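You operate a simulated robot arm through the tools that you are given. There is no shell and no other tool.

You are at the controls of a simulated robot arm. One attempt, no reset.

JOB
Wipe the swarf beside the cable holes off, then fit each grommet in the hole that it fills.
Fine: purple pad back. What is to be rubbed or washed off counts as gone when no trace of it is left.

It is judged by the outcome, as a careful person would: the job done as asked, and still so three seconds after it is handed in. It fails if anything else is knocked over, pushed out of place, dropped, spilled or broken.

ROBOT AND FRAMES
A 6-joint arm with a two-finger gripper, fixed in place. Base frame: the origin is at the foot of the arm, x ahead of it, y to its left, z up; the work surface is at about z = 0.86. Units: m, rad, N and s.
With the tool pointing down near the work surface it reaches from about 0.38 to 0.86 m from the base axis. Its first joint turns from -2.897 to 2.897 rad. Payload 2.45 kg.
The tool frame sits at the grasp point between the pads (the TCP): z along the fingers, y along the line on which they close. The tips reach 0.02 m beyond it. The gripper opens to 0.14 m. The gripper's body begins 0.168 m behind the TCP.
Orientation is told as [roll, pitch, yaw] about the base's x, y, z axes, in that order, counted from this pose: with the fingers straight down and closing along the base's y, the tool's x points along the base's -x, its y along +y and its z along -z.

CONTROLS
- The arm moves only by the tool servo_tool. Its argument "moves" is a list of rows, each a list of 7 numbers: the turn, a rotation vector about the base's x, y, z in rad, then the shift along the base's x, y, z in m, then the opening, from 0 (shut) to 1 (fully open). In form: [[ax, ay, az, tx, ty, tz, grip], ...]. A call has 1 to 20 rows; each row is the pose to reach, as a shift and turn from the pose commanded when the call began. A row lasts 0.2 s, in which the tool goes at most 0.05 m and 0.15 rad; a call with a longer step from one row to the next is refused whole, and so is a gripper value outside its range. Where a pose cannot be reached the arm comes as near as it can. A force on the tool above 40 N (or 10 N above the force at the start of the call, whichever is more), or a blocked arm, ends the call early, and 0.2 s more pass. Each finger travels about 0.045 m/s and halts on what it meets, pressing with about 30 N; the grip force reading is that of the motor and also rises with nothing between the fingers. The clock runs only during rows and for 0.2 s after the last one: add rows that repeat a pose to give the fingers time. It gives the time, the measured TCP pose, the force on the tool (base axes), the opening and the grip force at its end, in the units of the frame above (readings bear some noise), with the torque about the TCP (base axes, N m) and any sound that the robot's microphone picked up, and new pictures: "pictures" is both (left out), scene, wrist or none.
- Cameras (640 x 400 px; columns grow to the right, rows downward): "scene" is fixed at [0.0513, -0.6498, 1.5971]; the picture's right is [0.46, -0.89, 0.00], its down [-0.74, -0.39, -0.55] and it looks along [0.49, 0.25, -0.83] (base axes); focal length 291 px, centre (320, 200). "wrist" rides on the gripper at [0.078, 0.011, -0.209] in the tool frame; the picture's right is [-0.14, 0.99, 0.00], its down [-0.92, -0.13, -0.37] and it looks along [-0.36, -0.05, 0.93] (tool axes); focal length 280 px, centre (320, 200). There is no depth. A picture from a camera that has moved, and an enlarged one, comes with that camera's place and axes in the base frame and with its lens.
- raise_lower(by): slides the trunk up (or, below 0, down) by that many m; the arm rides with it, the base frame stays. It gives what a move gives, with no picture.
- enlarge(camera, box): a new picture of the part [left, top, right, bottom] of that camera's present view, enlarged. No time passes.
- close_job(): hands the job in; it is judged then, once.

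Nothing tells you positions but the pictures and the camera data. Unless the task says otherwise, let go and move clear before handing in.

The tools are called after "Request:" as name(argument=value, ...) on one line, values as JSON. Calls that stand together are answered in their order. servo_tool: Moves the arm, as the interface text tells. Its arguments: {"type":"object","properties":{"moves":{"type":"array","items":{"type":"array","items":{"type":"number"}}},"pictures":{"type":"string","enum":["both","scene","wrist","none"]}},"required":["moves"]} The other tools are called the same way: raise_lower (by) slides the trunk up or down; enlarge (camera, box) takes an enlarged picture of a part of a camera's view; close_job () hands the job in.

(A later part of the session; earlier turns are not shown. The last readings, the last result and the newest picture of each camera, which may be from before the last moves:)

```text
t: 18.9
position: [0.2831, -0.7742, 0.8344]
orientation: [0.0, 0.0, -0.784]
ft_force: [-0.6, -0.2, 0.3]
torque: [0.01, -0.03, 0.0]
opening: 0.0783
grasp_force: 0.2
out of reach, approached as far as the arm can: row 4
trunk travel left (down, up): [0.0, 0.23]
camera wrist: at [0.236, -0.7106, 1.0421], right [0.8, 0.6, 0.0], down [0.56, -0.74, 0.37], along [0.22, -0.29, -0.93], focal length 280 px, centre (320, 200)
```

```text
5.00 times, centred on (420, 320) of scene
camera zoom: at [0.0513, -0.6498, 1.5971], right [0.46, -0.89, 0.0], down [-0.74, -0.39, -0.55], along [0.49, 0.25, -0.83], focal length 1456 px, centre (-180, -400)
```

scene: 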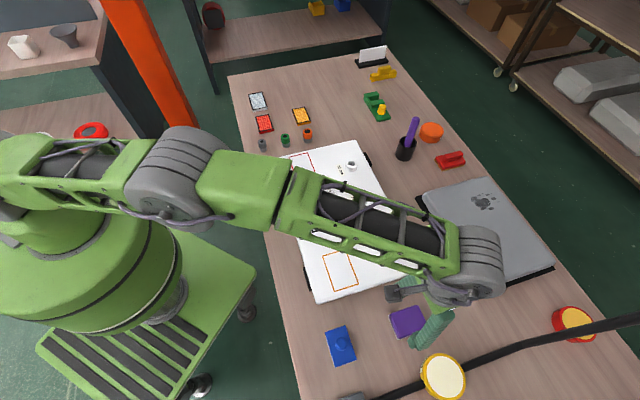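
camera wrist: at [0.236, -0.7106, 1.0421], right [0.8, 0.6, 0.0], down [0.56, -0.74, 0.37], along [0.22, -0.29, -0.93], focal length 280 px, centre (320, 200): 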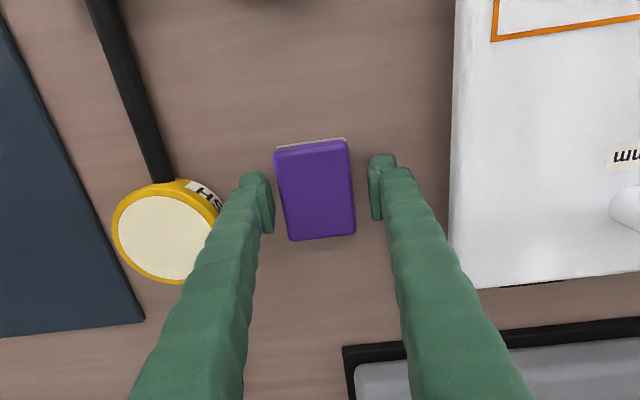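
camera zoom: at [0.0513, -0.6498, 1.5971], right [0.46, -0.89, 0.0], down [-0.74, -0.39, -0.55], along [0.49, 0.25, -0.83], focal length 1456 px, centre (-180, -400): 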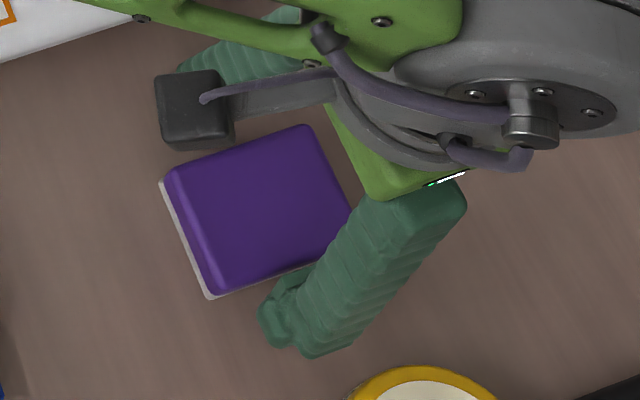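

Tips at 0.814 still free, and the arm is near its reach limit here. I'll grip slightly inboard of the pad's centre, which keeps it within reach, and continue down.

Request:
servo_tool(moves=[[0, 0, 0, -0.0063, 0.0028, 0, 0.56], [0, 0, 0, -0.0063, 0.0028, -0.004, 0.56], [0, 0, 0, -0.0063, 0.0028, -0.008, 0.56], [0, 0, 0, -0.0063, 0.0028, -0.008, 0.56]], pictures="wrist")

Request:
enlarge(camera="wrist", box=[220, 100, 420, 260])

Request:
enlarge(camera="scene", box=[380, 280, 460, 360])

```text
t: 19.9
position: [0.2785, -0.7739, 0.8264]
orientation: [0.0, 0.0, -0.785]
ft_force: [0.0, -0.8, -0.4]
torque: [-0.03, -0.01, 0.03]
opening: 0.0784
grasp_force: 0.0
trunk travel left (down, up): [0.0, 0.23]
camera wrist: at [0.23, -0.7102, 1.0342], right [0.8, 0.6, 0.0], down [0.56, -0.74, 0.37], along [0.22, -0.29, -0.93], focal length 280 px, centre (320, 200)
```

wrist: 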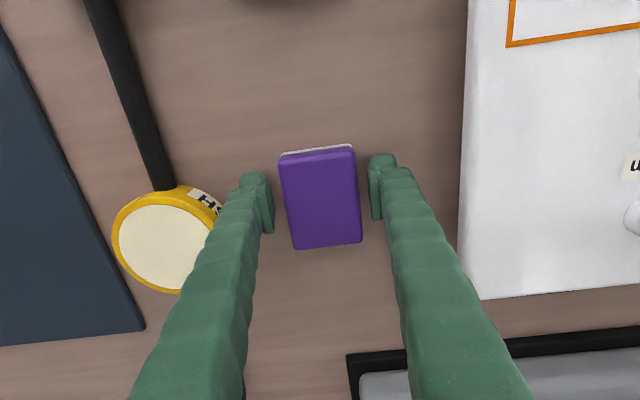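

```text
2.50 times, centred on (320, 180) of wrist
camera zoom: at [0.23, -0.7102, 1.0342], right [0.8, 0.6, 0.0], down [0.56, -0.74, 0.37], along [0.22, -0.29, -0.93], focal length 701 px, centre (320, 250)
```

zoom: 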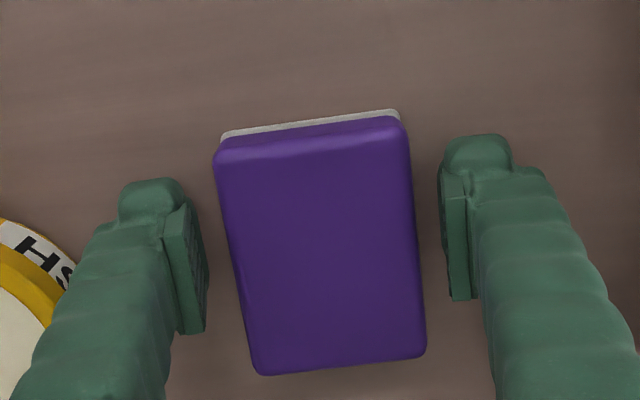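

```text
5.00 times, centred on (420, 320) of scene
camera zoom: at [0.0513, -0.6498, 1.5971], right [0.46, -0.89, 0.0], down [-0.74, -0.39, -0.55], along [0.49, 0.25, -0.83], focal length 1456 px, centre (-180, -400)
```

zoom: 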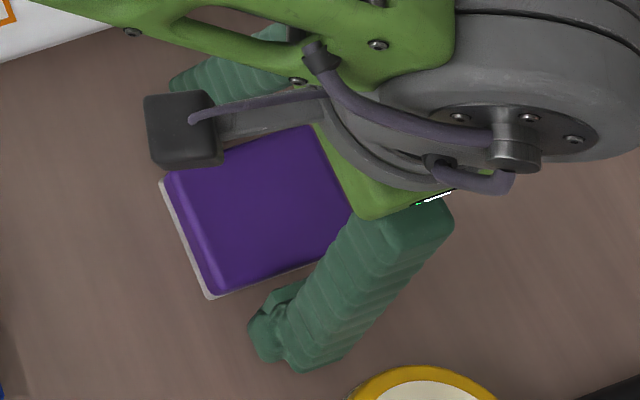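

Let me try closing here; if the tips are still above the pad they will simply pass over it.

Request:
servo_tool(moves=[[0, 0, 0, 0, 0, -0.003, 0.5], [0, 0, 0, 0, 0, -0.003, 0.42], [0, 0, 0, 0, 0, -0.003, 0.36], [0, 0, 0, 0, 0, -0.003, 0.34], [0, 0, 0, 0, 0, -0.003, 0.34]], pictures="wrist")

Request:
enlarge(camera="wrist", box=[220, 100, 420, 260])

```text
t: 21.1
position: [0.2781, -0.7745, 0.8227]
orientation: [-0.001, 0.0, -0.785]
ft_force: [0.3, 0.1, -0.8]
torque: [-0.01, 0.0, -0.02]
opening: 0.0589
grasp_force: 29.7
trunk travel left (down, up): [0.0, 0.23]
camera wrist: at [0.2302, -0.71, 1.0313], right [0.8, 0.6, 0.0], down [0.56, -0.74, 0.37], along [0.22, -0.29, -0.93], focal length 280 px, centre (320, 200)
```

wrist: 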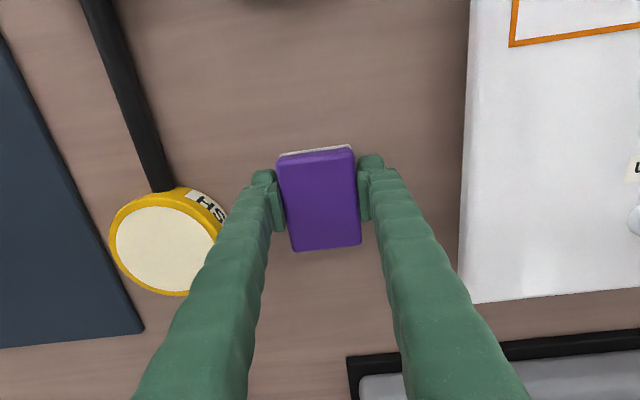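

```text
2.50 times, centred on (320, 180) of wrist
camera zoom: at [0.2302, -0.71, 1.0313], right [0.8, 0.6, 0.0], down [0.56, -0.74, 0.37], along [0.22, -0.29, -0.93], focal length 701 px, centre (320, 250)
```

zoom: 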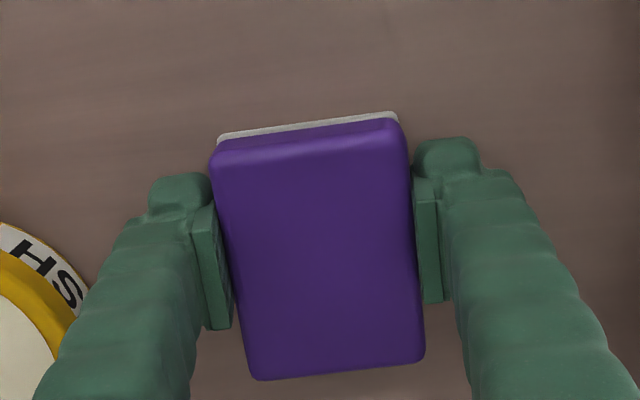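

The pad is gripped: opening 0.059 m, grip force about 30 N, with roughly 14 mm of overlap. I'll lift it straight up and verify the hold.

Request:
servo_tool(moves=[[0, 0, 0, 0, 0, 0.01, 0.34], [0, 0, 0, 0, 0, 0.03, 0.34], [0, 0, 0, 0, 0, 0.06, 0.34], [0, 0, 0, 0, 0, 0.09, 0.34], [0, 0, 0, 0, 0, 0.12, 0.34], [0, 0, 0, 0, 0, 0.12, 0.34], [0, 0, 0, 0, 0, 0.12, 0.34]])

Request:
enlarge(camera="scene", box=[380, 260, 480, 360])

Request:
enlarge(camera="wrist", box=[400, 0, 640, 270])

```text
t: 22.7
position: [0.2765, -0.7729, 0.9425]
orientation: [0.001, -0.002, -0.786]
ft_force: [0.0, -0.4, 0.2]
torque: [-0.02, -0.02, -0.03]
opening: 0.0477
grasp_force: 0.0
trunk travel left (down, up): [0.0, 0.23]
camera wrist: at [0.2295, -0.7098, 1.1519], right [0.8, 0.6, 0.0], down [0.56, -0.74, 0.37], along [0.22, -0.29, -0.93], focal length 280 px, centre (320, 200)
```

scene: 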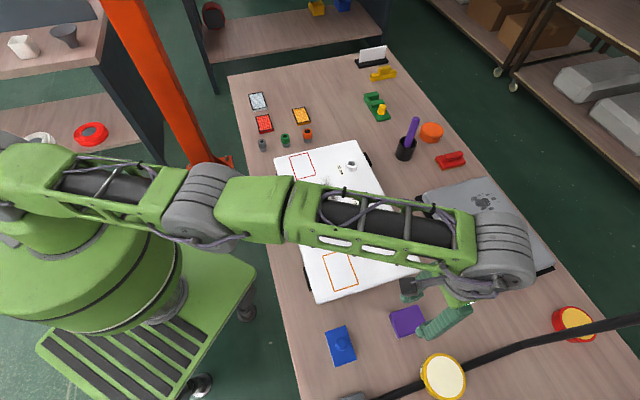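
wrist: 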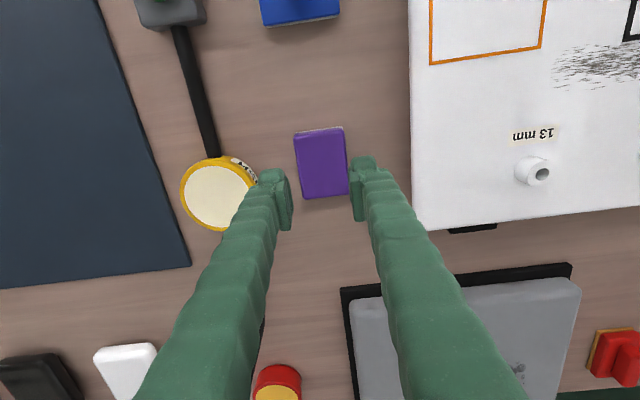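

```text
4.00 times, centred on (430, 310) of scene
camera zoom: at [0.0513, -0.6498, 1.5971], right [0.46, -0.89, 0.0], down [-0.74, -0.39, -0.55], along [0.49, 0.25, -0.83], focal length 1164 px, centre (-120, -240)
```

zoom: 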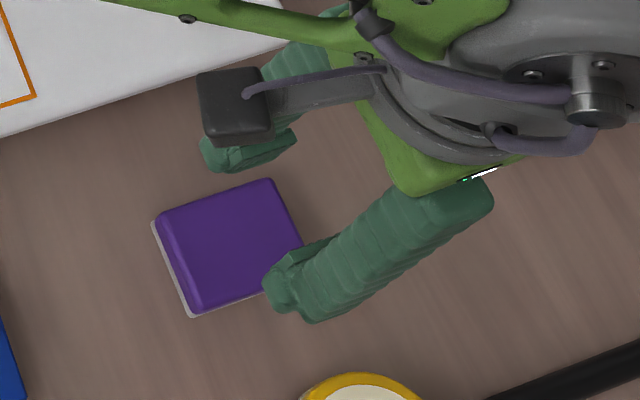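

```text
1.48 times, centred on (520, 135) of wrist
camera zoom: at [0.2295, -0.7098, 1.1519], right [0.8, 0.6, 0.0], down [0.56, -0.74, 0.37], along [0.22, -0.29, -0.93], focal length 415 px, centre (24, 296)
```

zoom: 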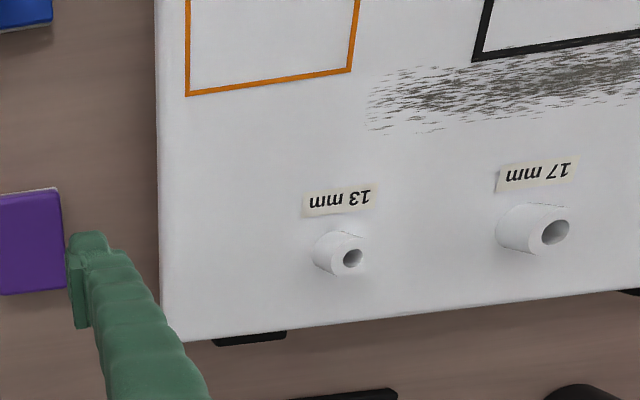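

The pad slipped out on lifting — only its rounded top edge had been held — and it still lies in its place. I'll reopen, go back down, and take it lower.

Request:
servo_tool(moves=[[0, 0, 0, 0, 0, 0, 0.5], [0, 0, 0, 0, 0, -0.03, 0.56], [0, 0, 0, 0, 0, -0.06, 0.56], [0, 0, 0, 0, 0, -0.09, 0.56], [0, 0, 0, 0, 0, -0.11, 0.56], [0, 0, 0, 0, 0, -0.118, 0.56], [0, 0, 0, 0, 0, -0.124, 0.56], [0, 0, 0, 0, 0, -0.128, 0.56], [0, 0, 0, 0, 0, -0.128, 0.56]], pictures="wrist")

Request:
enlarge(camera="wrist", box=[220, 100, 420, 260])

Request:
enlarge(camera="scene", box=[380, 280, 460, 360])

```text
t: 24.7
position: [0.2765, -0.7732, 0.8181]
orientation: [-0.001, -0.005, -0.785]
ft_force: [-0.7, 3.9, 17.9]
torque: [0.44, -0.29, 0.06]
opening: 0.0783
grasp_force: 0.0
trunk travel left (down, up): [0.0, 0.23]
camera wrist: at [0.2284, -0.7088, 1.0262], right [0.8, 0.6, 0.0], down [0.56, -0.74, 0.37], along [0.22, -0.3, -0.93], focal length 280 px, centre (320, 200)
```

wrist: 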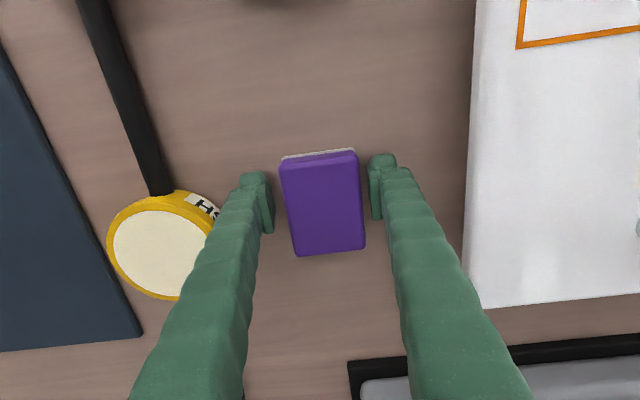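

```text
2.50 times, centred on (320, 180) of wrist
camera zoom: at [0.2284, -0.7088, 1.0262], right [0.8, 0.6, 0.0], down [0.56, -0.74, 0.37], along [0.22, -0.3, -0.93], focal length 701 px, centre (320, 250)
```

zoom: 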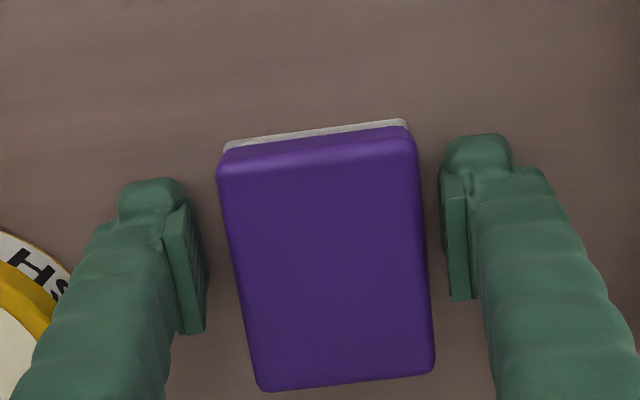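

```text
5.00 times, centred on (420, 320) of scene
camera zoom: at [0.0513, -0.6498, 1.5971], right [0.46, -0.89, 0.0], down [-0.74, -0.39, -0.55], along [0.49, 0.25, -0.83], focal length 1456 px, centre (-180, -400)
```

zoom: 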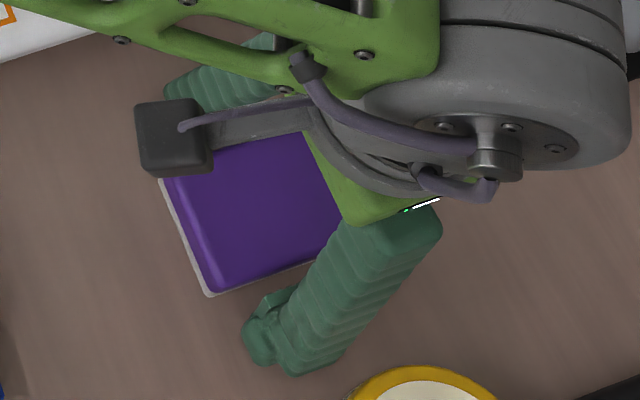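

Force of 18 N upward: the fingertips have just touched the table, so the table is at about z = 0.799. I'll back off slightly and study the finger shape before re-gripping.

Request:
servo_tool(moves=[[0, 0, 0, 0, 0, 0.004, 0.56], [0, 0, 0, 0, 0, 0.004, 0.56]], pictures="none")

Request:
enlarge(camera="wrist", box=[235, 140, 315, 250])

Request:
enlarge(camera="wrist", box=[340, 140, 430, 250])

Request:
enlarge(camera="scene", box=[400, 310, 440, 350])

```text
t: 25.3
position: [0.2774, -0.7724, 0.818]
orientation: [-0.001, 0.002, -0.785]
ft_force: [0.9, -1.5, -0.4]
torque: [0.08, 0.02, 0.0]
opening: 0.0787
grasp_force: 0.3
trunk travel left (down, up): [0.0, 0.23]
```

```text
3.64 times, centred on (275, 195) of wrist
camera zoom: at [0.2289, -0.7092, 1.0267], right [0.8, 0.6, 0.0], down [0.56, -0.74, 0.37], along [0.22, -0.29, -0.93], focal length 1020 px, centre (484, 218)
```

zoom: 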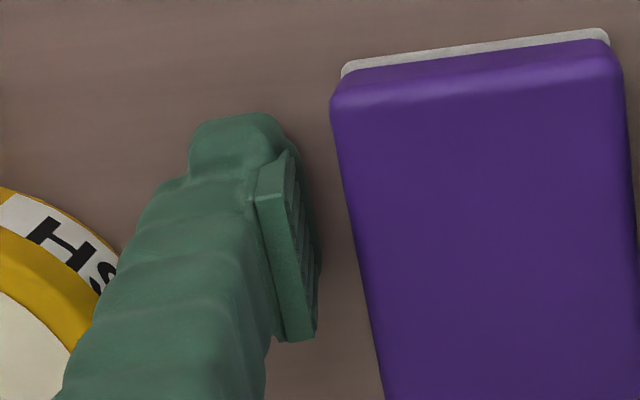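

```text
3.64 times, centred on (385, 195) of wrist
camera zoom: at [0.2289, -0.7092, 1.0267], right [0.8, 0.6, 0.0], down [0.56, -0.74, 0.37], along [0.22, -0.29, -0.93], focal length 1020 px, centre (84, 218)
```

zoom: 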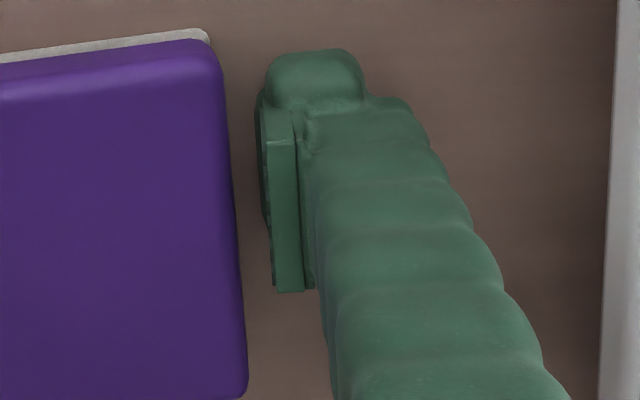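

```text
10.00 times, centred on (420, 330) of scene
camera zoom: at [0.0513, -0.6498, 1.5971], right [0.46, -0.89, 0.0], down [-0.74, -0.39, -0.55], along [0.49, 0.25, -0.83], focal length 2911 px, centre (-680, -1100)
```

zoom: 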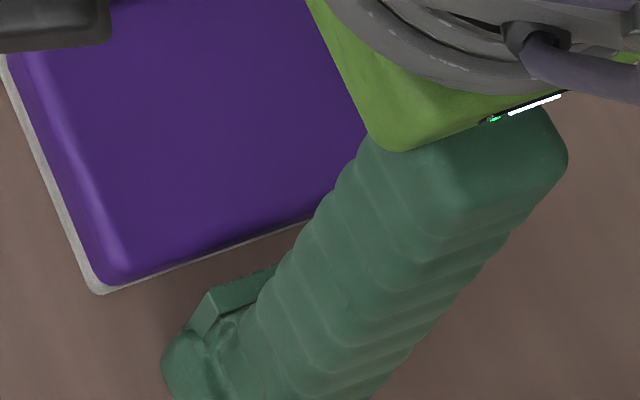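

The fingers have flat plates reaching close to the tips. I'll close here, with the tips just off the table, and do a tiny test lift.

Request:
servo_tool(moves=[[0, 0, 0, 0, 0, 0.001, 0.5], [0, 0, 0, 0, 0, 0.001, 0.4], [0, 0, 0, 0, 0, 0.001, 0.2], [0, 0, 0, 0, 0, 0.001, 0.0], [0, 0, 0, 0, 0, 0.001, 0.0], [0, 0, 0, 0, 0, 0.001, 0.0]], pictures="none")

Request:
enlarge(camera="scene", box=[385, 300, 445, 350])

Request:
enlarge(camera="wrist", box=[235, 140, 405, 250])

```text
t: 26.7
position: [0.2769, -0.7734, 0.8201]
orientation: [0.0, 0.0, -0.785]
ft_force: [0.0, -0.8, 1.0]
torque: [-0.02, 0.02, -0.01]
opening: 0.0596
grasp_force: 30.1
trunk travel left (down, up): [0.0, 0.23]
```

```text
8.00 times, centred on (415, 325) of scene
camera zoom: at [0.0513, -0.6498, 1.5971], right [0.46, -0.89, 0.0], down [-0.74, -0.39, -0.55], along [0.49, 0.25, -0.83], focal length 2329 px, centre (-440, -800)
```

zoom: 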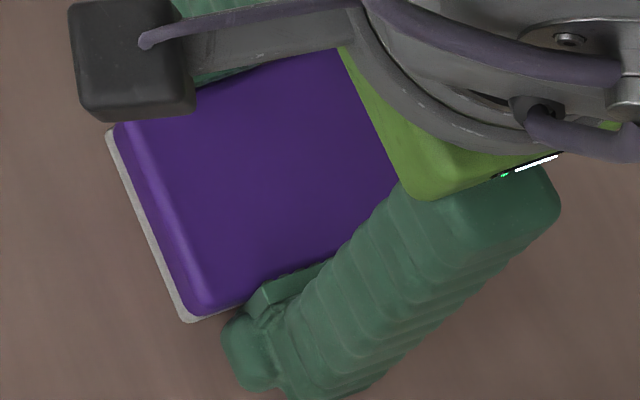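

```text
3.64 times, centred on (320, 195) of wrist
camera zoom: at [0.2287, -0.7095, 1.0287], right [0.8, 0.6, 0.0], down [0.56, -0.74, 0.37], along [0.22, -0.29, -0.93], focal length 1020 px, centre (320, 218)
```

zoom: 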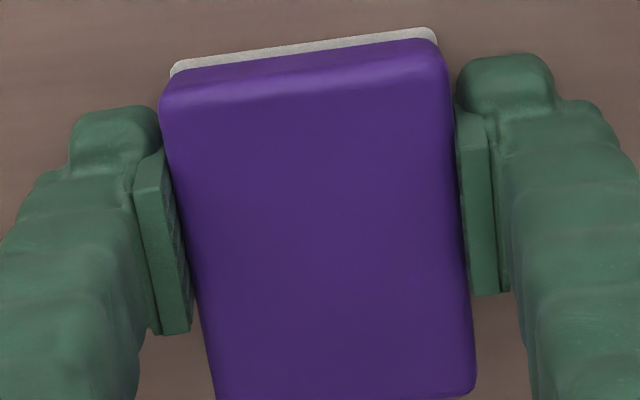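

Gripped at 0.0596 m with 30 N. A small test lift comes next, with a scene check.

Request:
servo_tool(moves=[[0, 0, 0, 0, 0, 0.002, 0.0], [0, 0, 0, 0, 0, 0.005, 0.0], [0, 0, 0, 0, 0, 0.008, 0.0], [0, 0, 0, 0, 0, 0.008, 0.0]], pictures="none")

Request:
enlarge(camera="scene", box=[385, 300, 445, 350])

Request:
enlarge(camera="wrist", box=[235, 140, 405, 250])

```text
t: 27.7
position: [0.2767, -0.7726, 0.8284]
orientation: [0.002, -0.001, -0.786]
ft_force: [-0.3, 0.2, -0.1]
torque: [-0.01, 0.01, 0.0]
opening: 0.0597
grasp_force: 30.5
trunk travel left (down, up): [0.0, 0.23]
```

```text
8.00 times, centred on (415, 325) of scene
camera zoom: at [0.0513, -0.6498, 1.5971], right [0.46, -0.89, 0.0], down [-0.74, -0.39, -0.55], along [0.49, 0.25, -0.83], focal length 2329 px, centre (-440, -800)
```

zoom: 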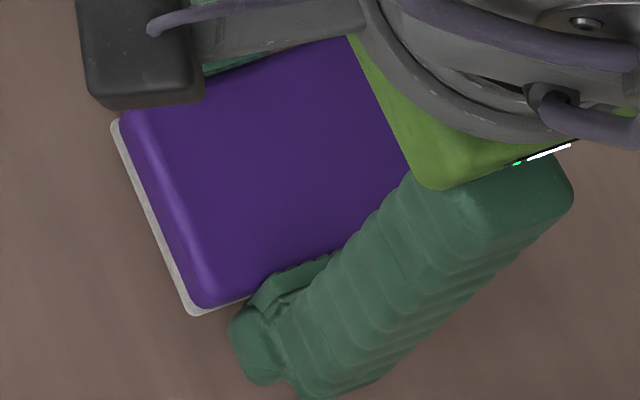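

```text
3.64 times, centred on (320, 195) of wrist
camera zoom: at [0.2296, -0.7094, 1.0369], right [0.8, 0.6, 0.0], down [0.56, -0.74, 0.37], along [0.22, -0.29, -0.93], focal length 1020 px, centre (320, 218)
```

zoom: 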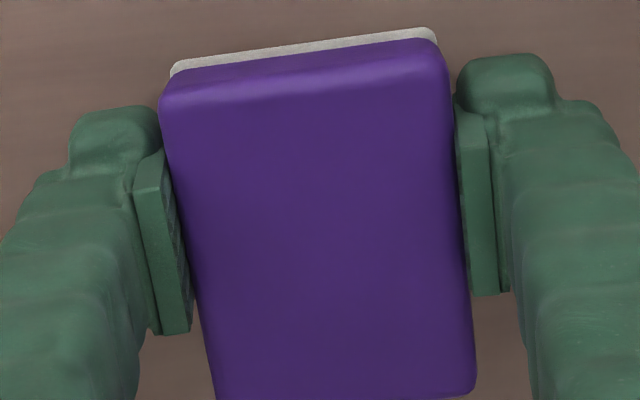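

The pad is held firmly. The table is at z ≈ 0.80, and the white panel is a raised box whose top is the 0.86 work surface, so my panel and hole estimates at that height stand. I'll lift the pad high and carry it to the near end of the swarf strip.

Request:
servo_tool(moves=[[0, 0, 0, 0, 0, 0.03, 0.0], [0, 0, 0, 0, 0, 0.065, 0.0], [0, 0, 0, 0, 0, 0.1, 0.0], [0, 0, 0, 0, 0, 0.14, 0.0], [0, 0, 0, 0.0184, 0.0384, 0.14, 0.0], [0, 0, 0, 0.0368, 0.0768, 0.14, 0.0], [0, 0, 0, 0.0551, 0.1151, 0.14, 0.0], [0, 0, 0, 0.0735, 0.1535, 0.14, 0.0], [0, 0, 0, 0.0919, 0.1919, 0.14, 0.0], [0, 0, 0, 0.0919, 0.1919, 0.14, 0.0], [0, 0, 0, 0.0919, 0.1919, 0.14, 0.0]])

Request:
enlarge(camera="scene", box=[290, 160, 430, 300])

Request:
enlarge(camera="wrist", box=[220, 60, 640, 300])

```text
t: 30.1
position: [0.3682, -0.5834, 0.9689]
orientation: [-0.002, 0.0, -0.785]
ft_force: [-0.2, 0.0, 0.5]
torque: [0.06, -0.02, -0.01]
opening: 0.0594
grasp_force: 30.1
trunk travel left (down, up): [0.0, 0.23]
camera wrist: at [0.3212, -0.5191, 1.177], right [0.8, 0.6, 0.0], down [0.56, -0.74, 0.37], along [0.22, -0.29, -0.93], focal length 280 px, centre (320, 200)
```

scene: 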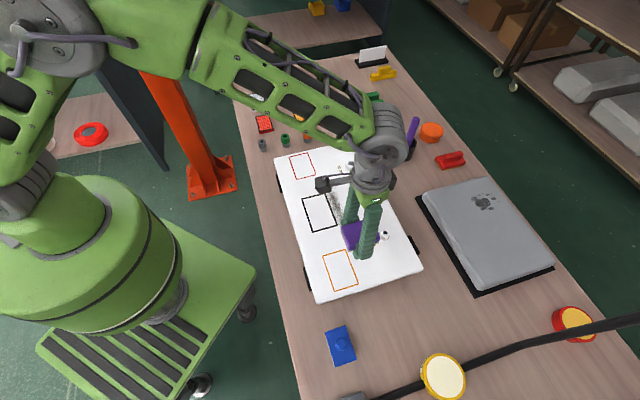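
wrist: 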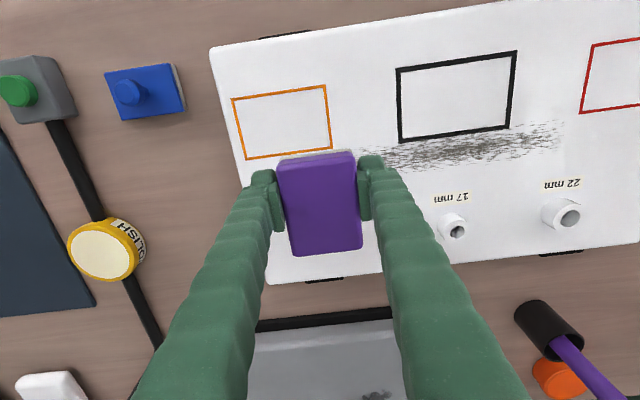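

```text
2.86 times, centred on (360, 230) of scene
camera zoom: at [0.0513, -0.6498, 1.5971], right [0.46, -0.89, 0.0], down [-0.74, -0.39, -0.55], along [0.49, 0.25, -0.83], focal length 832 px, centre (206, 114)
```

zoom: 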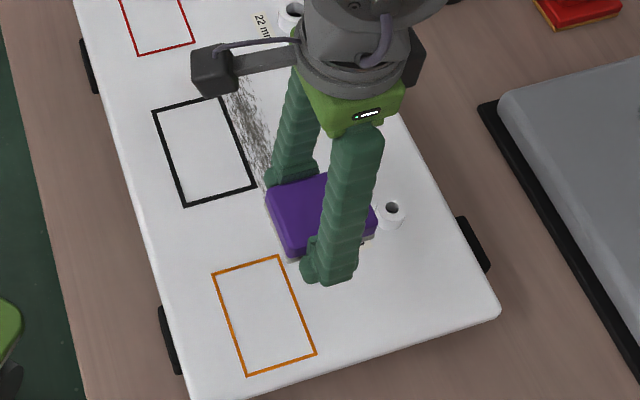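

```text
1.52 times, centred on (430, 180) of wrist
camera zoom: at [0.3212, -0.5191, 1.177], right [0.8, 0.6, 0.0], down [0.56, -0.74, 0.37], along [0.22, -0.29, -0.93], focal length 427 px, centre (152, 230)
```

zoom: 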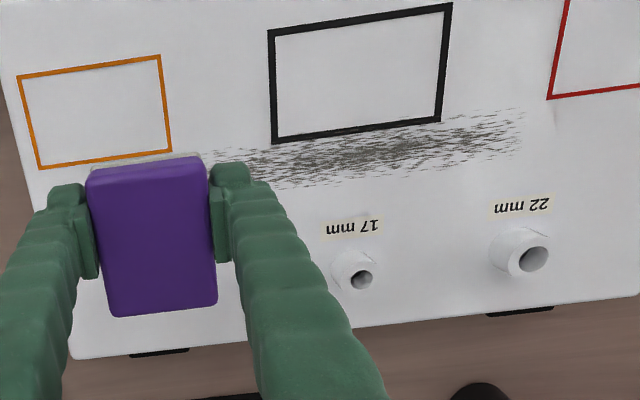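

The 17 mm and 22 mm holes triangulate consistently (collar tops z ≈ 0.885, panel top ≈ 0.865). The pad covers the swarf's width with margin. I'll lower the pad towards the panel and feel for contact.

Request:
servo_tool(moves=[[0, 0, 0, 0, 0, -0.03, 0.0], [0, 0, 0, 0, 0, -0.055, 0.0], [0, 0, 0, 0, 0, -0.068, 0.0], [0, 0, 0, 0, 0, -0.074, 0.0], [0, 0, 0, 0, 0, -0.078, 0.0], [0, 0, 0, 0, 0, -0.078, 0.0]], pictures="wrist")

```text
t: 31.5
position: [0.3683, -0.5819, 0.8902]
orientation: [0.0, 0.0, -0.787]
ft_force: [-0.5, 0.1, 0.0]
torque: [-0.01, 0.03, -0.01]
opening: 0.0594
grasp_force: 29.5
trunk travel left (down, up): [0.0, 0.23]
camera wrist: at [0.3211, -0.518, 1.0987], right [0.8, 0.6, 0.0], down [0.56, -0.74, 0.37], along [0.22, -0.29, -0.93], focal length 280 px, centre (320, 200)
```

wrist: 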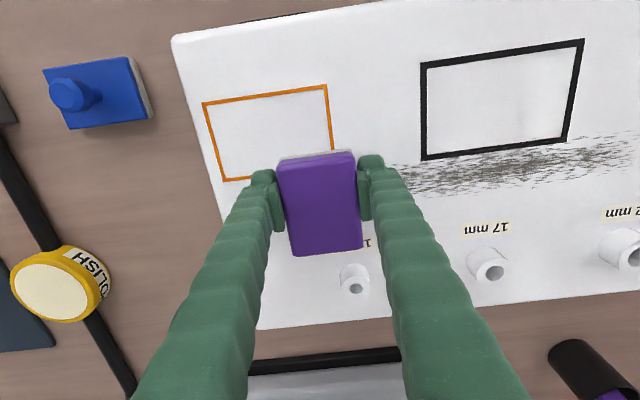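

No contact yet at z = 0.890. I'll step down a couple of millimetres at a time.

Request:
servo_tool(moves=[[0, 0, 0, 0, 0, -0.002, 0.0], [0, 0, 0, 0, 0, -0.004, 0.0], [0, 0, 0, 0, 0, -0.004, 0.0]], pictures="none")

```text
t: 32.3
position: [0.3687, -0.5816, 0.8858]
orientation: [0.0, 0.0, -0.785]
ft_force: [0.1, -0.4, 0.6]
torque: [0.05, 0.01, -0.01]
opening: 0.0594
grasp_force: 29.9
trunk travel left (down, up): [0.0, 0.23]
```

Request:
servo_tool(moves=[[0, 0, 0, 0, 0, -0.002, 0.0], [0, 0, 0, 0, 0, -0.004, 0.0], [0, 0, 0, 0, 0, -0.004, 0.0]], pictures="none")

```text
t: 33.1
position: [0.3688, -0.5822, 0.8815]
orientation: [0.0, 0.001, -0.787]
ft_force: [0.0, -1.1, -1.2]
torque: [0.01, 0.02, 0.03]
opening: 0.0593
grasp_force: 29.7
trunk travel left (down, up): [0.0, 0.23]
```

Still free at 0.8815; continuing down carefully.

Request:
servo_tool(moves=[[0, 0, 0, 0, 0, -0.002, 0.0], [0, 0, 0, 0, 0, -0.003, 0.0], [0, 0, 0, 0, 0, -0.003, 0.0]], pictures="none")

```text
t: 33.9
position: [0.3692, -0.5811, 0.8808]
orientation: [-0.001, -0.002, -0.784]
ft_force: [0.7, 1.2, 7.5]
torque: [0.28, -0.08, 0.02]
opening: 0.0592
grasp_force: 30.6
trunk travel left (down, up): [0.0, 0.23]
```

Contact: about 7.5 N at z ≈ 0.880, so the panel top is z ≈ 0.860. Now a first stroke along the swarf strip, pressing lightly.

Request:
servo_tool(moves=[[0, 0, 0, 0.0141, 0.0141, -0.0003, 0.0], [0, 0, 0, 0.0318, 0.0318, -0.0003, 0.0], [0, 0, 0, 0.0495, 0.0495, -0.0003, 0.0], [0, 0, 0, 0.0672, 0.0672, -0.0003, 0.0], [0, 0, 0, 0.0849, 0.0849, -0.0003, 0.0], [0, 0, 0, 0.1026, 0.1026, -0.0003, 0.0], [0, 0, 0, 0.1026, 0.1026, -0.0003, 0.0]])

Request:
enlarge(camera="scene", box=[290, 160, 430, 300])

```text
t: 35.5
position: [0.4722, -0.4795, 0.8799]
orientation: [0.0, -0.001, -0.786]
ft_force: [-3.0, -4.4, 27.3]
torque: [0.14, -0.08, -0.06]
opening: 0.0594
grasp_force: 29.9
trunk travel left (down, up): [0.0, 0.23]
camera wrist: at [0.4237, -0.4154, 1.0879], right [0.8, 0.6, 0.0], down [0.56, -0.74, 0.37], along [0.22, -0.3, -0.93], focal length 280 px, centre (320, 200)
```

scene: 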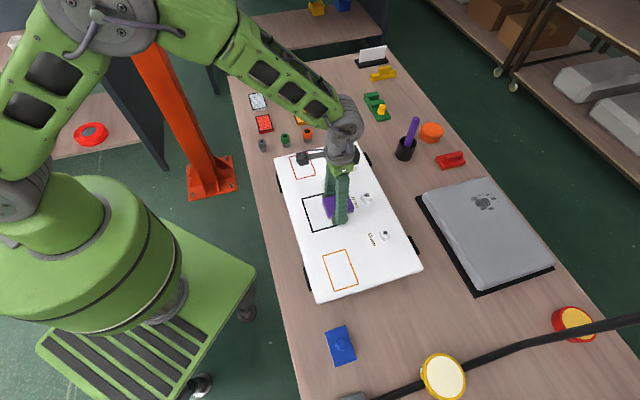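
wrist: 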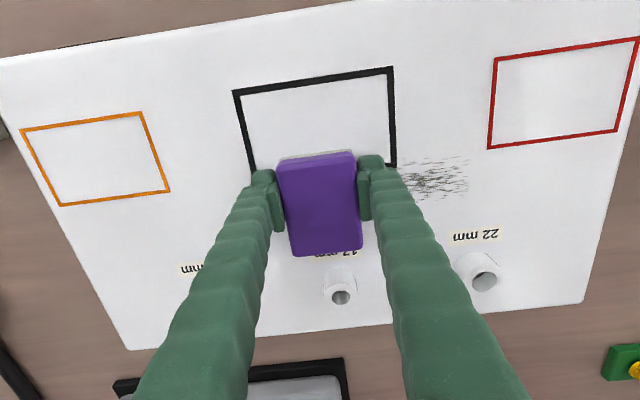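

```text
2.86 times, centred on (360, 230) of scene
camera zoom: at [0.0513, -0.6498, 1.5971], right [0.46, -0.89, 0.0], down [-0.74, -0.39, -0.55], along [0.49, 0.25, -0.83], focal length 832 px, centre (206, 114)
```

zoom: 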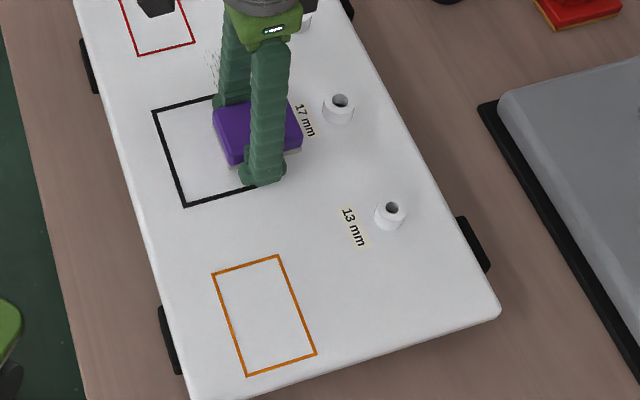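

The swarf is wiping away cleanly. The force has risen to 27 N, so I'll ease up slightly and finish the stroke to the far end.

Request:
servo_tool(moves=[[0, 0, 0, 0.0, 0.0, 0.0008, 0.0], [0, 0, 0, 0.0177, 0.0177, 0.0008, 0.0], [0, 0, 0, 0.0354, 0.0354, 0.0008, 0.0], [0, 0, 0, 0.0531, 0.0531, 0.0008, 0.0], [0, 0, 0, 0.0708, 0.0708, 0.0008, 0.0], [0, 0, 0, 0.0885, 0.0885, 0.0008, 0.0], [0, 0, 0, 0.1062, 0.1062, 0.0008, 0.0], [0, 0, 0, 0.118, 0.118, 0.0008, 0.0], [0, 0, 0, 0.118, 0.118, 0.0008, 0.0]])

Request:
enlarge(camera="scene", box=[280, 140, 420, 280])

Request:
enlarge(camera="wrist", box=[0, 0, 320, 200])

```text
t: 37.5
position: [0.5881, -0.3607, 0.8789]
orientation: [0.0, 0.001, -0.786]
ft_force: [0.5, -0.3, -0.6]
torque: [-0.01, 0.04, 0.01]
opening: 0.0596
grasp_force: 30.0
trunk travel left (down, up): [0.0, 0.23]
camera wrist: at [0.5414, -0.298, 1.0883], right [0.8, 0.6, 0.0], down [0.56, -0.74, 0.37], along [0.22, -0.29, -0.93], focal length 280 px, centre (320, 200)
```

scene: 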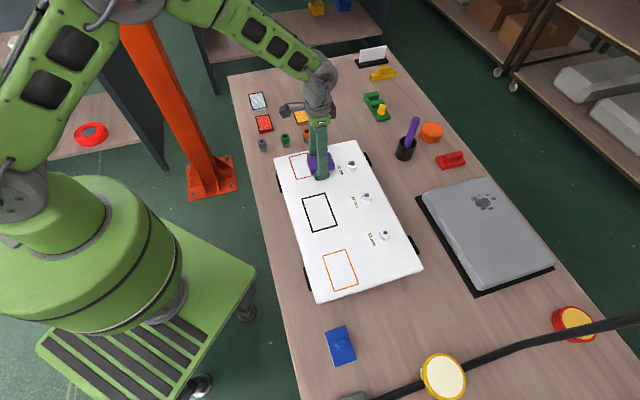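
wrist: 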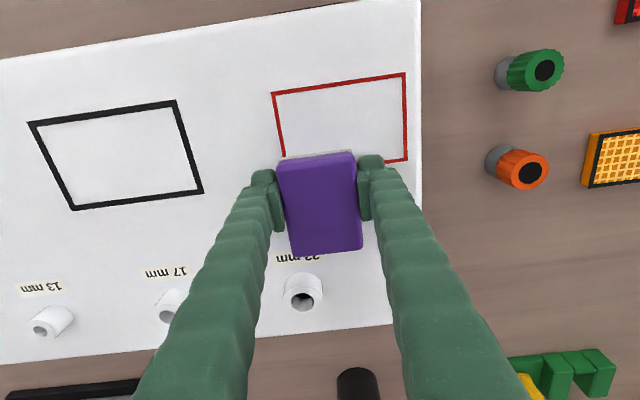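

```text
2.86 times, centred on (350, 210) of scene
camera zoom: at [0.0513, -0.6498, 1.5971], right [0.46, -0.89, 0.0], down [-0.74, -0.39, -0.55], along [0.49, 0.25, -0.83], focal length 832 px, centre (234, 171)
```

zoom: 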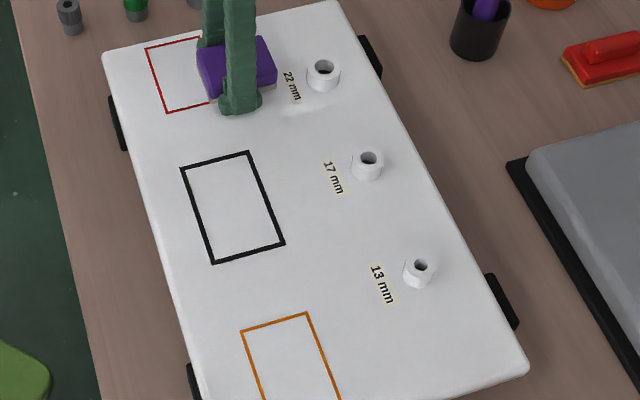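

```text
2.00 times, centred on (160, 100) of wrist
camera zoom: at [0.5414, -0.298, 1.0883], right [0.8, 0.6, 0.0], down [0.56, -0.74, 0.37], along [0.22, -0.29, -0.93], focal length 561 px, centre (640, 400)
```

zoom: 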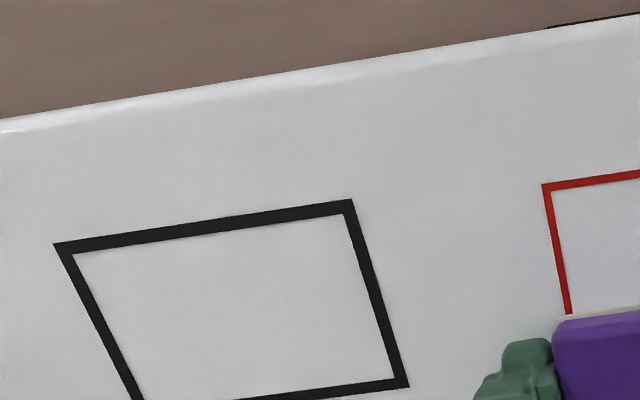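

The strip looks clear. I'll inspect closely for any remaining traces.

Request:
enlarge(camera="scene", box=[305, 165, 365, 205])

Request:
enlarge(camera="scene", box=[315, 195, 375, 250])

Request:
enlarge(camera="wrist", box=[100, 120, 290, 250])

Request:
enlarge(camera="wrist", box=[0, 180, 240, 340])

```text
10.00 times, centred on (335, 185) of scene
camera zoom: at [0.0513, -0.6498, 1.5971], right [0.46, -0.89, 0.0], down [-0.74, -0.39, -0.55], along [0.49, 0.25, -0.83], focal length 2911 px, centre (170, 350)
```

zoom: 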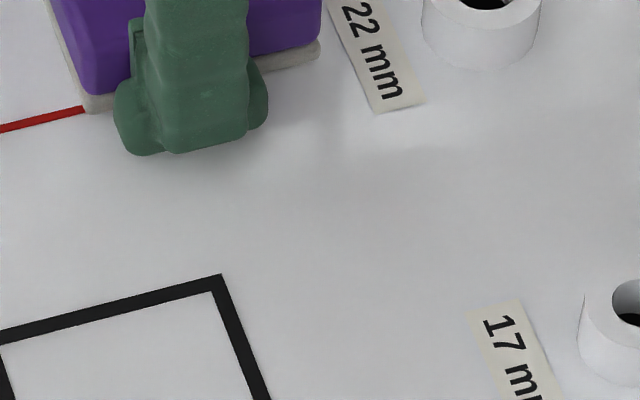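

```text
7.27 times, centred on (345, 222) of scene
camera zoom: at [0.0513, -0.6498, 1.5971], right [0.46, -0.89, 0.0], down [-0.74, -0.39, -0.55], along [0.49, 0.25, -0.83], focal length 2117 px, centre (138, 36)
```

zoom: 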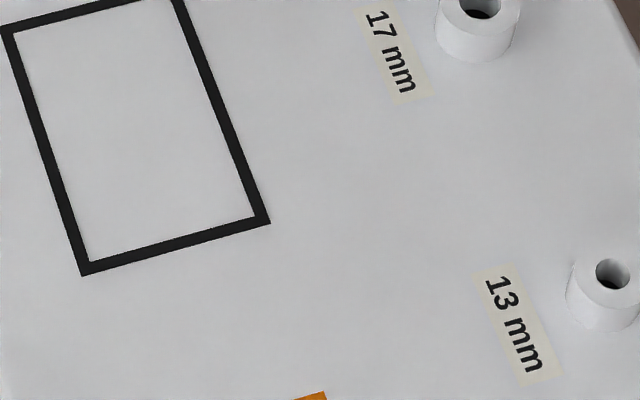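

```text
3.08 times, centred on (195, 185) of wrist
camera zoom: at [0.5414, -0.298, 1.0883], right [0.8, 0.6, 0.0], down [0.56, -0.74, 0.37], along [0.22, -0.29, -0.93], focal length 863 px, centre (705, 246)
```

zoom: 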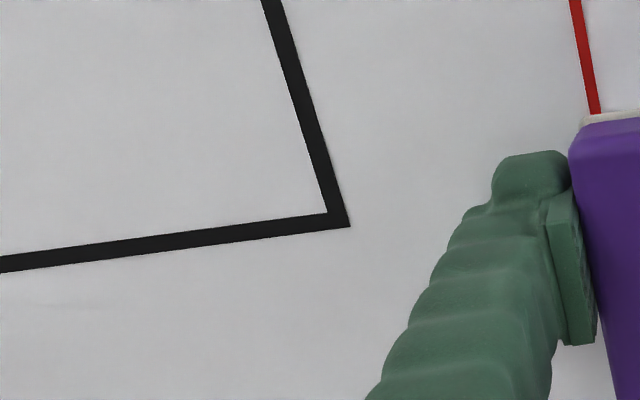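

```text
2.50 times, centred on (120, 260) of wrist
camera zoom: at [0.5414, -0.298, 1.0883], right [0.8, 0.6, 0.0], down [0.56, -0.74, 0.37], along [0.22, -0.29, -0.93], focal length 701 px, centre (820, 50)
```

zoom: 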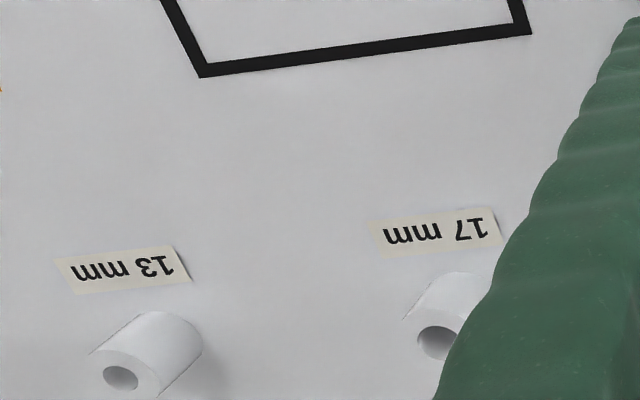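

I see no marks left, but for certainty I'll make one return pass over the whole strip with light pressure, shifted slightly inward.

Request:
servo_tool(moves=[[0, 0, 0, -0.0028, 0.0028, -0.0006, 0.0], [0, 0, 0, -0.02, -0.0144, -0.0006, 0.0], [0, 0, 0, -0.0372, -0.0316, -0.0006, 0.0], [0, 0, 0, -0.0544, -0.0488, -0.0006, 0.0], [0, 0, 0, -0.0716, -0.066, -0.0006, 0.0], [0, 0, 0, -0.0888, -0.0832, -0.0006, 0.0], [0, 0, 0, -0.106, -0.1004, -0.0006, 0.0], [0, 0, 0, -0.1232, -0.1176, -0.0006, 0.0], [0, 0, 0, -0.1404, -0.1348, -0.0006, 0.0], [0, 0, 0, -0.1576, -0.152, -0.0006, 0.0], [0, 0, 0, -0.1748, -0.1692, -0.0006, 0.0], [0, 0, 0, -0.192, -0.1864, -0.0006, 0.0], [0, 0, 0, -0.2092, -0.2036, -0.0006, 0.0], [0, 0, 0, -0.2264, -0.2208, -0.0006, 0.0], [0, 0, 0, -0.2264, -0.2208, -0.0006, 0.0]])

Request:
enlarge(camera="scene", box=[280, 140, 420, 280])

```text
t: 40.7
position: [0.3628, -0.5814, 0.8808]
orientation: [0.002, 0.0, -0.786]
ft_force: [0.4, -0.3, -0.9]
torque: [0.03, 0.01, -0.06]
opening: 0.0596
grasp_force: 29.6
trunk travel left (down, up): [0.0, 0.23]
camera wrist: at [0.3168, -0.5188, 1.0882], right [0.8, 0.6, 0.0], down [0.56, -0.74, 0.37], along [0.22, -0.29, -0.93], focal length 280 px, centre (320, 200)
```

scene: 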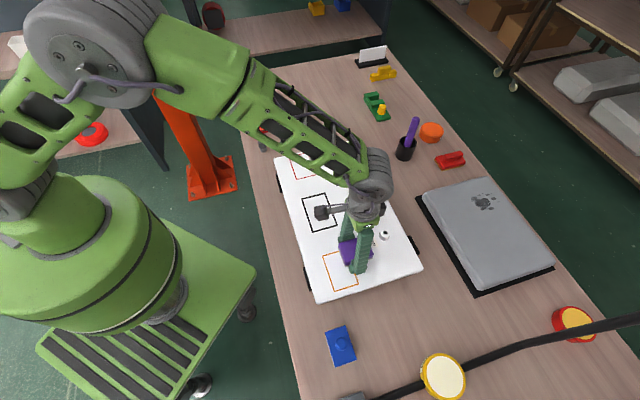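
wrist: 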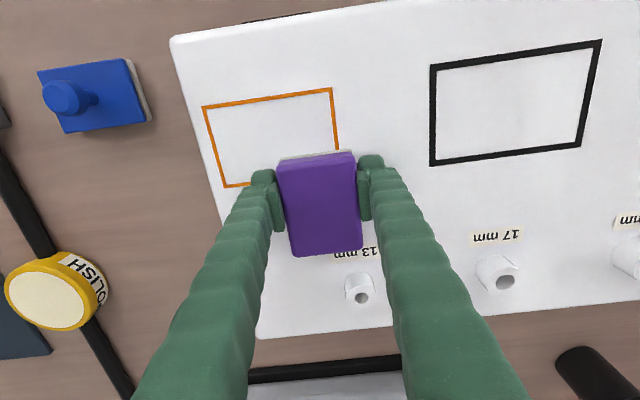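

```text
2.86 times, centred on (350, 210) of scene
camera zoom: at [0.0513, -0.6498, 1.5971], right [0.46, -0.89, 0.0], down [-0.74, -0.39, -0.55], along [0.49, 0.25, -0.83], focal length 832 px, centre (234, 171)
```

zoom: 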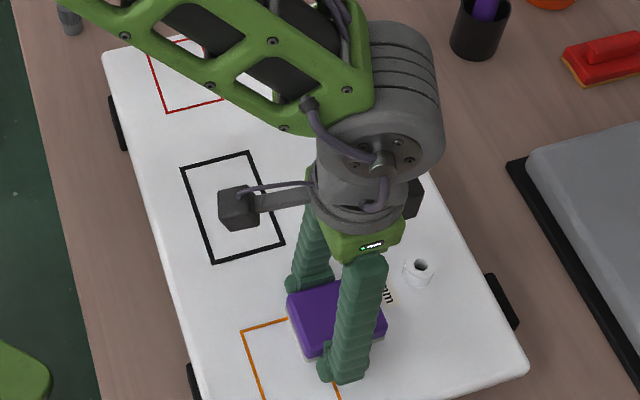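

I'll lift the pad clear and carry it back above its original place, checking the panel on the way.

Request:
servo_tool(moves=[[0, 0, 0, 0, 0, 0.02, 0.0], [0, 0, 0, 0, 0, 0.055, 0.0], [0, 0, 0, 0, 0, 0.09, 0.0], [0, 0, 0, -0.0172, -0.0383, 0.09, 0.0], [0, 0, 0, -0.0344, -0.0767, 0.09, 0.0], [0, 0, 0, -0.0517, -0.115, 0.09, 0.0], [0, 0, 0, -0.0689, -0.1534, 0.09, 0.0], [0, 0, 0, -0.0861, -0.1917, 0.09, 0.0], [0, 0, 0, -0.0861, -0.1917, 0.05, 0.0], [0, 0, 0, -0.0861, -0.1917, 0.01, 0.0], [0, 0, 0, -0.0861, -0.1917, -0.02, 0.0], [0, 0, 0, -0.0861, -0.1917, -0.04, 0.0], [0, 0, 0, -0.0861, -0.1917, -0.04, 0.0], [0, 0, 0, -0.0861, -0.1917, -0.04, 0.0]])

Request:
enlarge(camera="scene", box=[385, 295, 445, 345])

Request:
enlarge(camera="wrist", box=[380, 0, 640, 180])

```text
t: 43.7
position: [0.2796, -0.7747, 0.8392]
orientation: [-0.001, 0.001, -0.785]
ft_force: [-0.1, 0.0, -0.3]
torque: [-0.03, -0.04, 0.01]
opening: 0.0593
grasp_force: 30.0
out of reach, approached as far as the arm can: row 8
trunk travel left (down, up): [0.0, 0.23]
camera wrist: at [0.2313, -0.7112, 1.0471], right [0.8, 0.6, 0.0], down [0.56, -0.74, 0.37], along [0.22, -0.29, -0.93], focal length 280 px, centre (320, 200)
```

scene: 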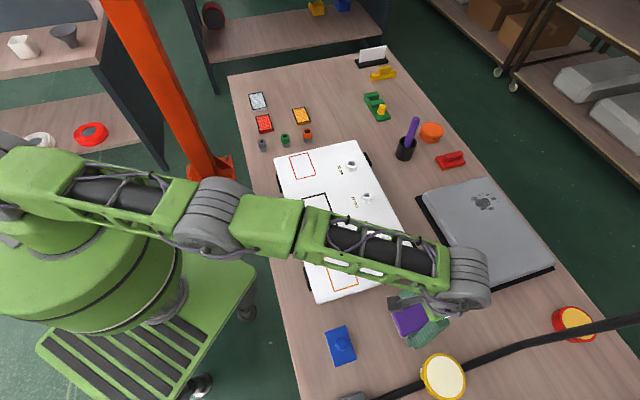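
wrist: 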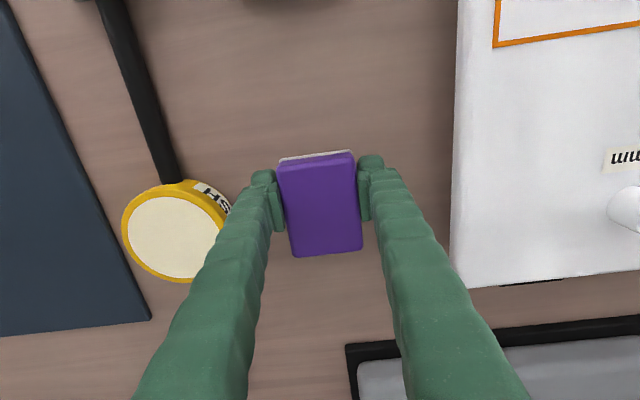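

```text
8.00 times, centred on (415, 320) of scene
camera zoom: at [0.0513, -0.6498, 1.5971], right [0.46, -0.89, 0.0], down [-0.74, -0.39, -0.55], along [0.49, 0.25, -0.83], focal length 2329 px, centre (-440, -760)
```

zoom: 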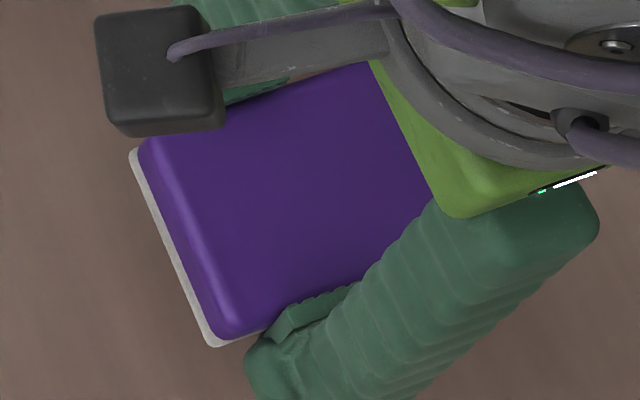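

```text
2.22 times, centred on (510, 90) of wrist
camera zoom: at [0.2313, -0.7112, 1.0471], right [0.8, 0.6, 0.0], down [0.56, -0.74, 0.37], along [0.22, -0.29, -0.93], focal length 623 px, centre (-102, 444)
```

zoom: 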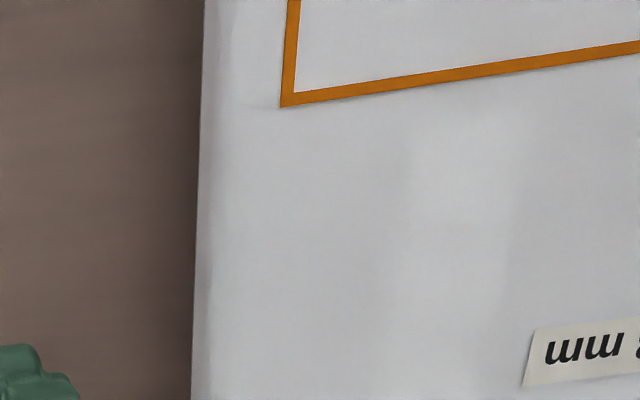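

I'm above the pad's original spot, about 3 mm off outward by comparison with the first picture. I'll correct that while lowering, then compare before releasing.

Request:
servo_tool(moves=[[0, 0, 0, -0.0022, 0.0028, -0.005, 0.0], [0, 0, 0, -0.0022, 0.0028, -0.01, 0.0], [0, 0, 0, -0.0022, 0.0028, -0.015, 0.0], [0, 0, 0, -0.0022, 0.0028, -0.0175, 0.0], [0, 0, 0, -0.0022, 0.0028, -0.0175, 0.0]], pictures="none")

Request:
enlarge(camera="scene", box=[380, 295, 440, 345])

```text
t: 44.9
position: [0.2746, -0.7709, 0.8221]
orientation: [0.001, -0.002, -0.788]
ft_force: [-1.3, 0.1, -0.6]
torque: [0.05, 0.0, 0.0]
opening: 0.0593
grasp_force: 29.7
trunk travel left (down, up): [0.0, 0.23]
```

```text
8.00 times, centred on (410, 320) of scene
camera zoom: at [0.0513, -0.6498, 1.5971], right [0.46, -0.89, 0.0], down [-0.74, -0.39, -0.55], along [0.49, 0.25, -0.83], focal length 2329 px, centre (-400, -760)
```

zoom: 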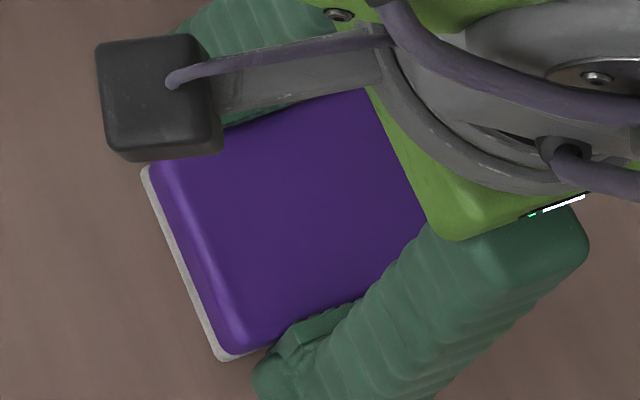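

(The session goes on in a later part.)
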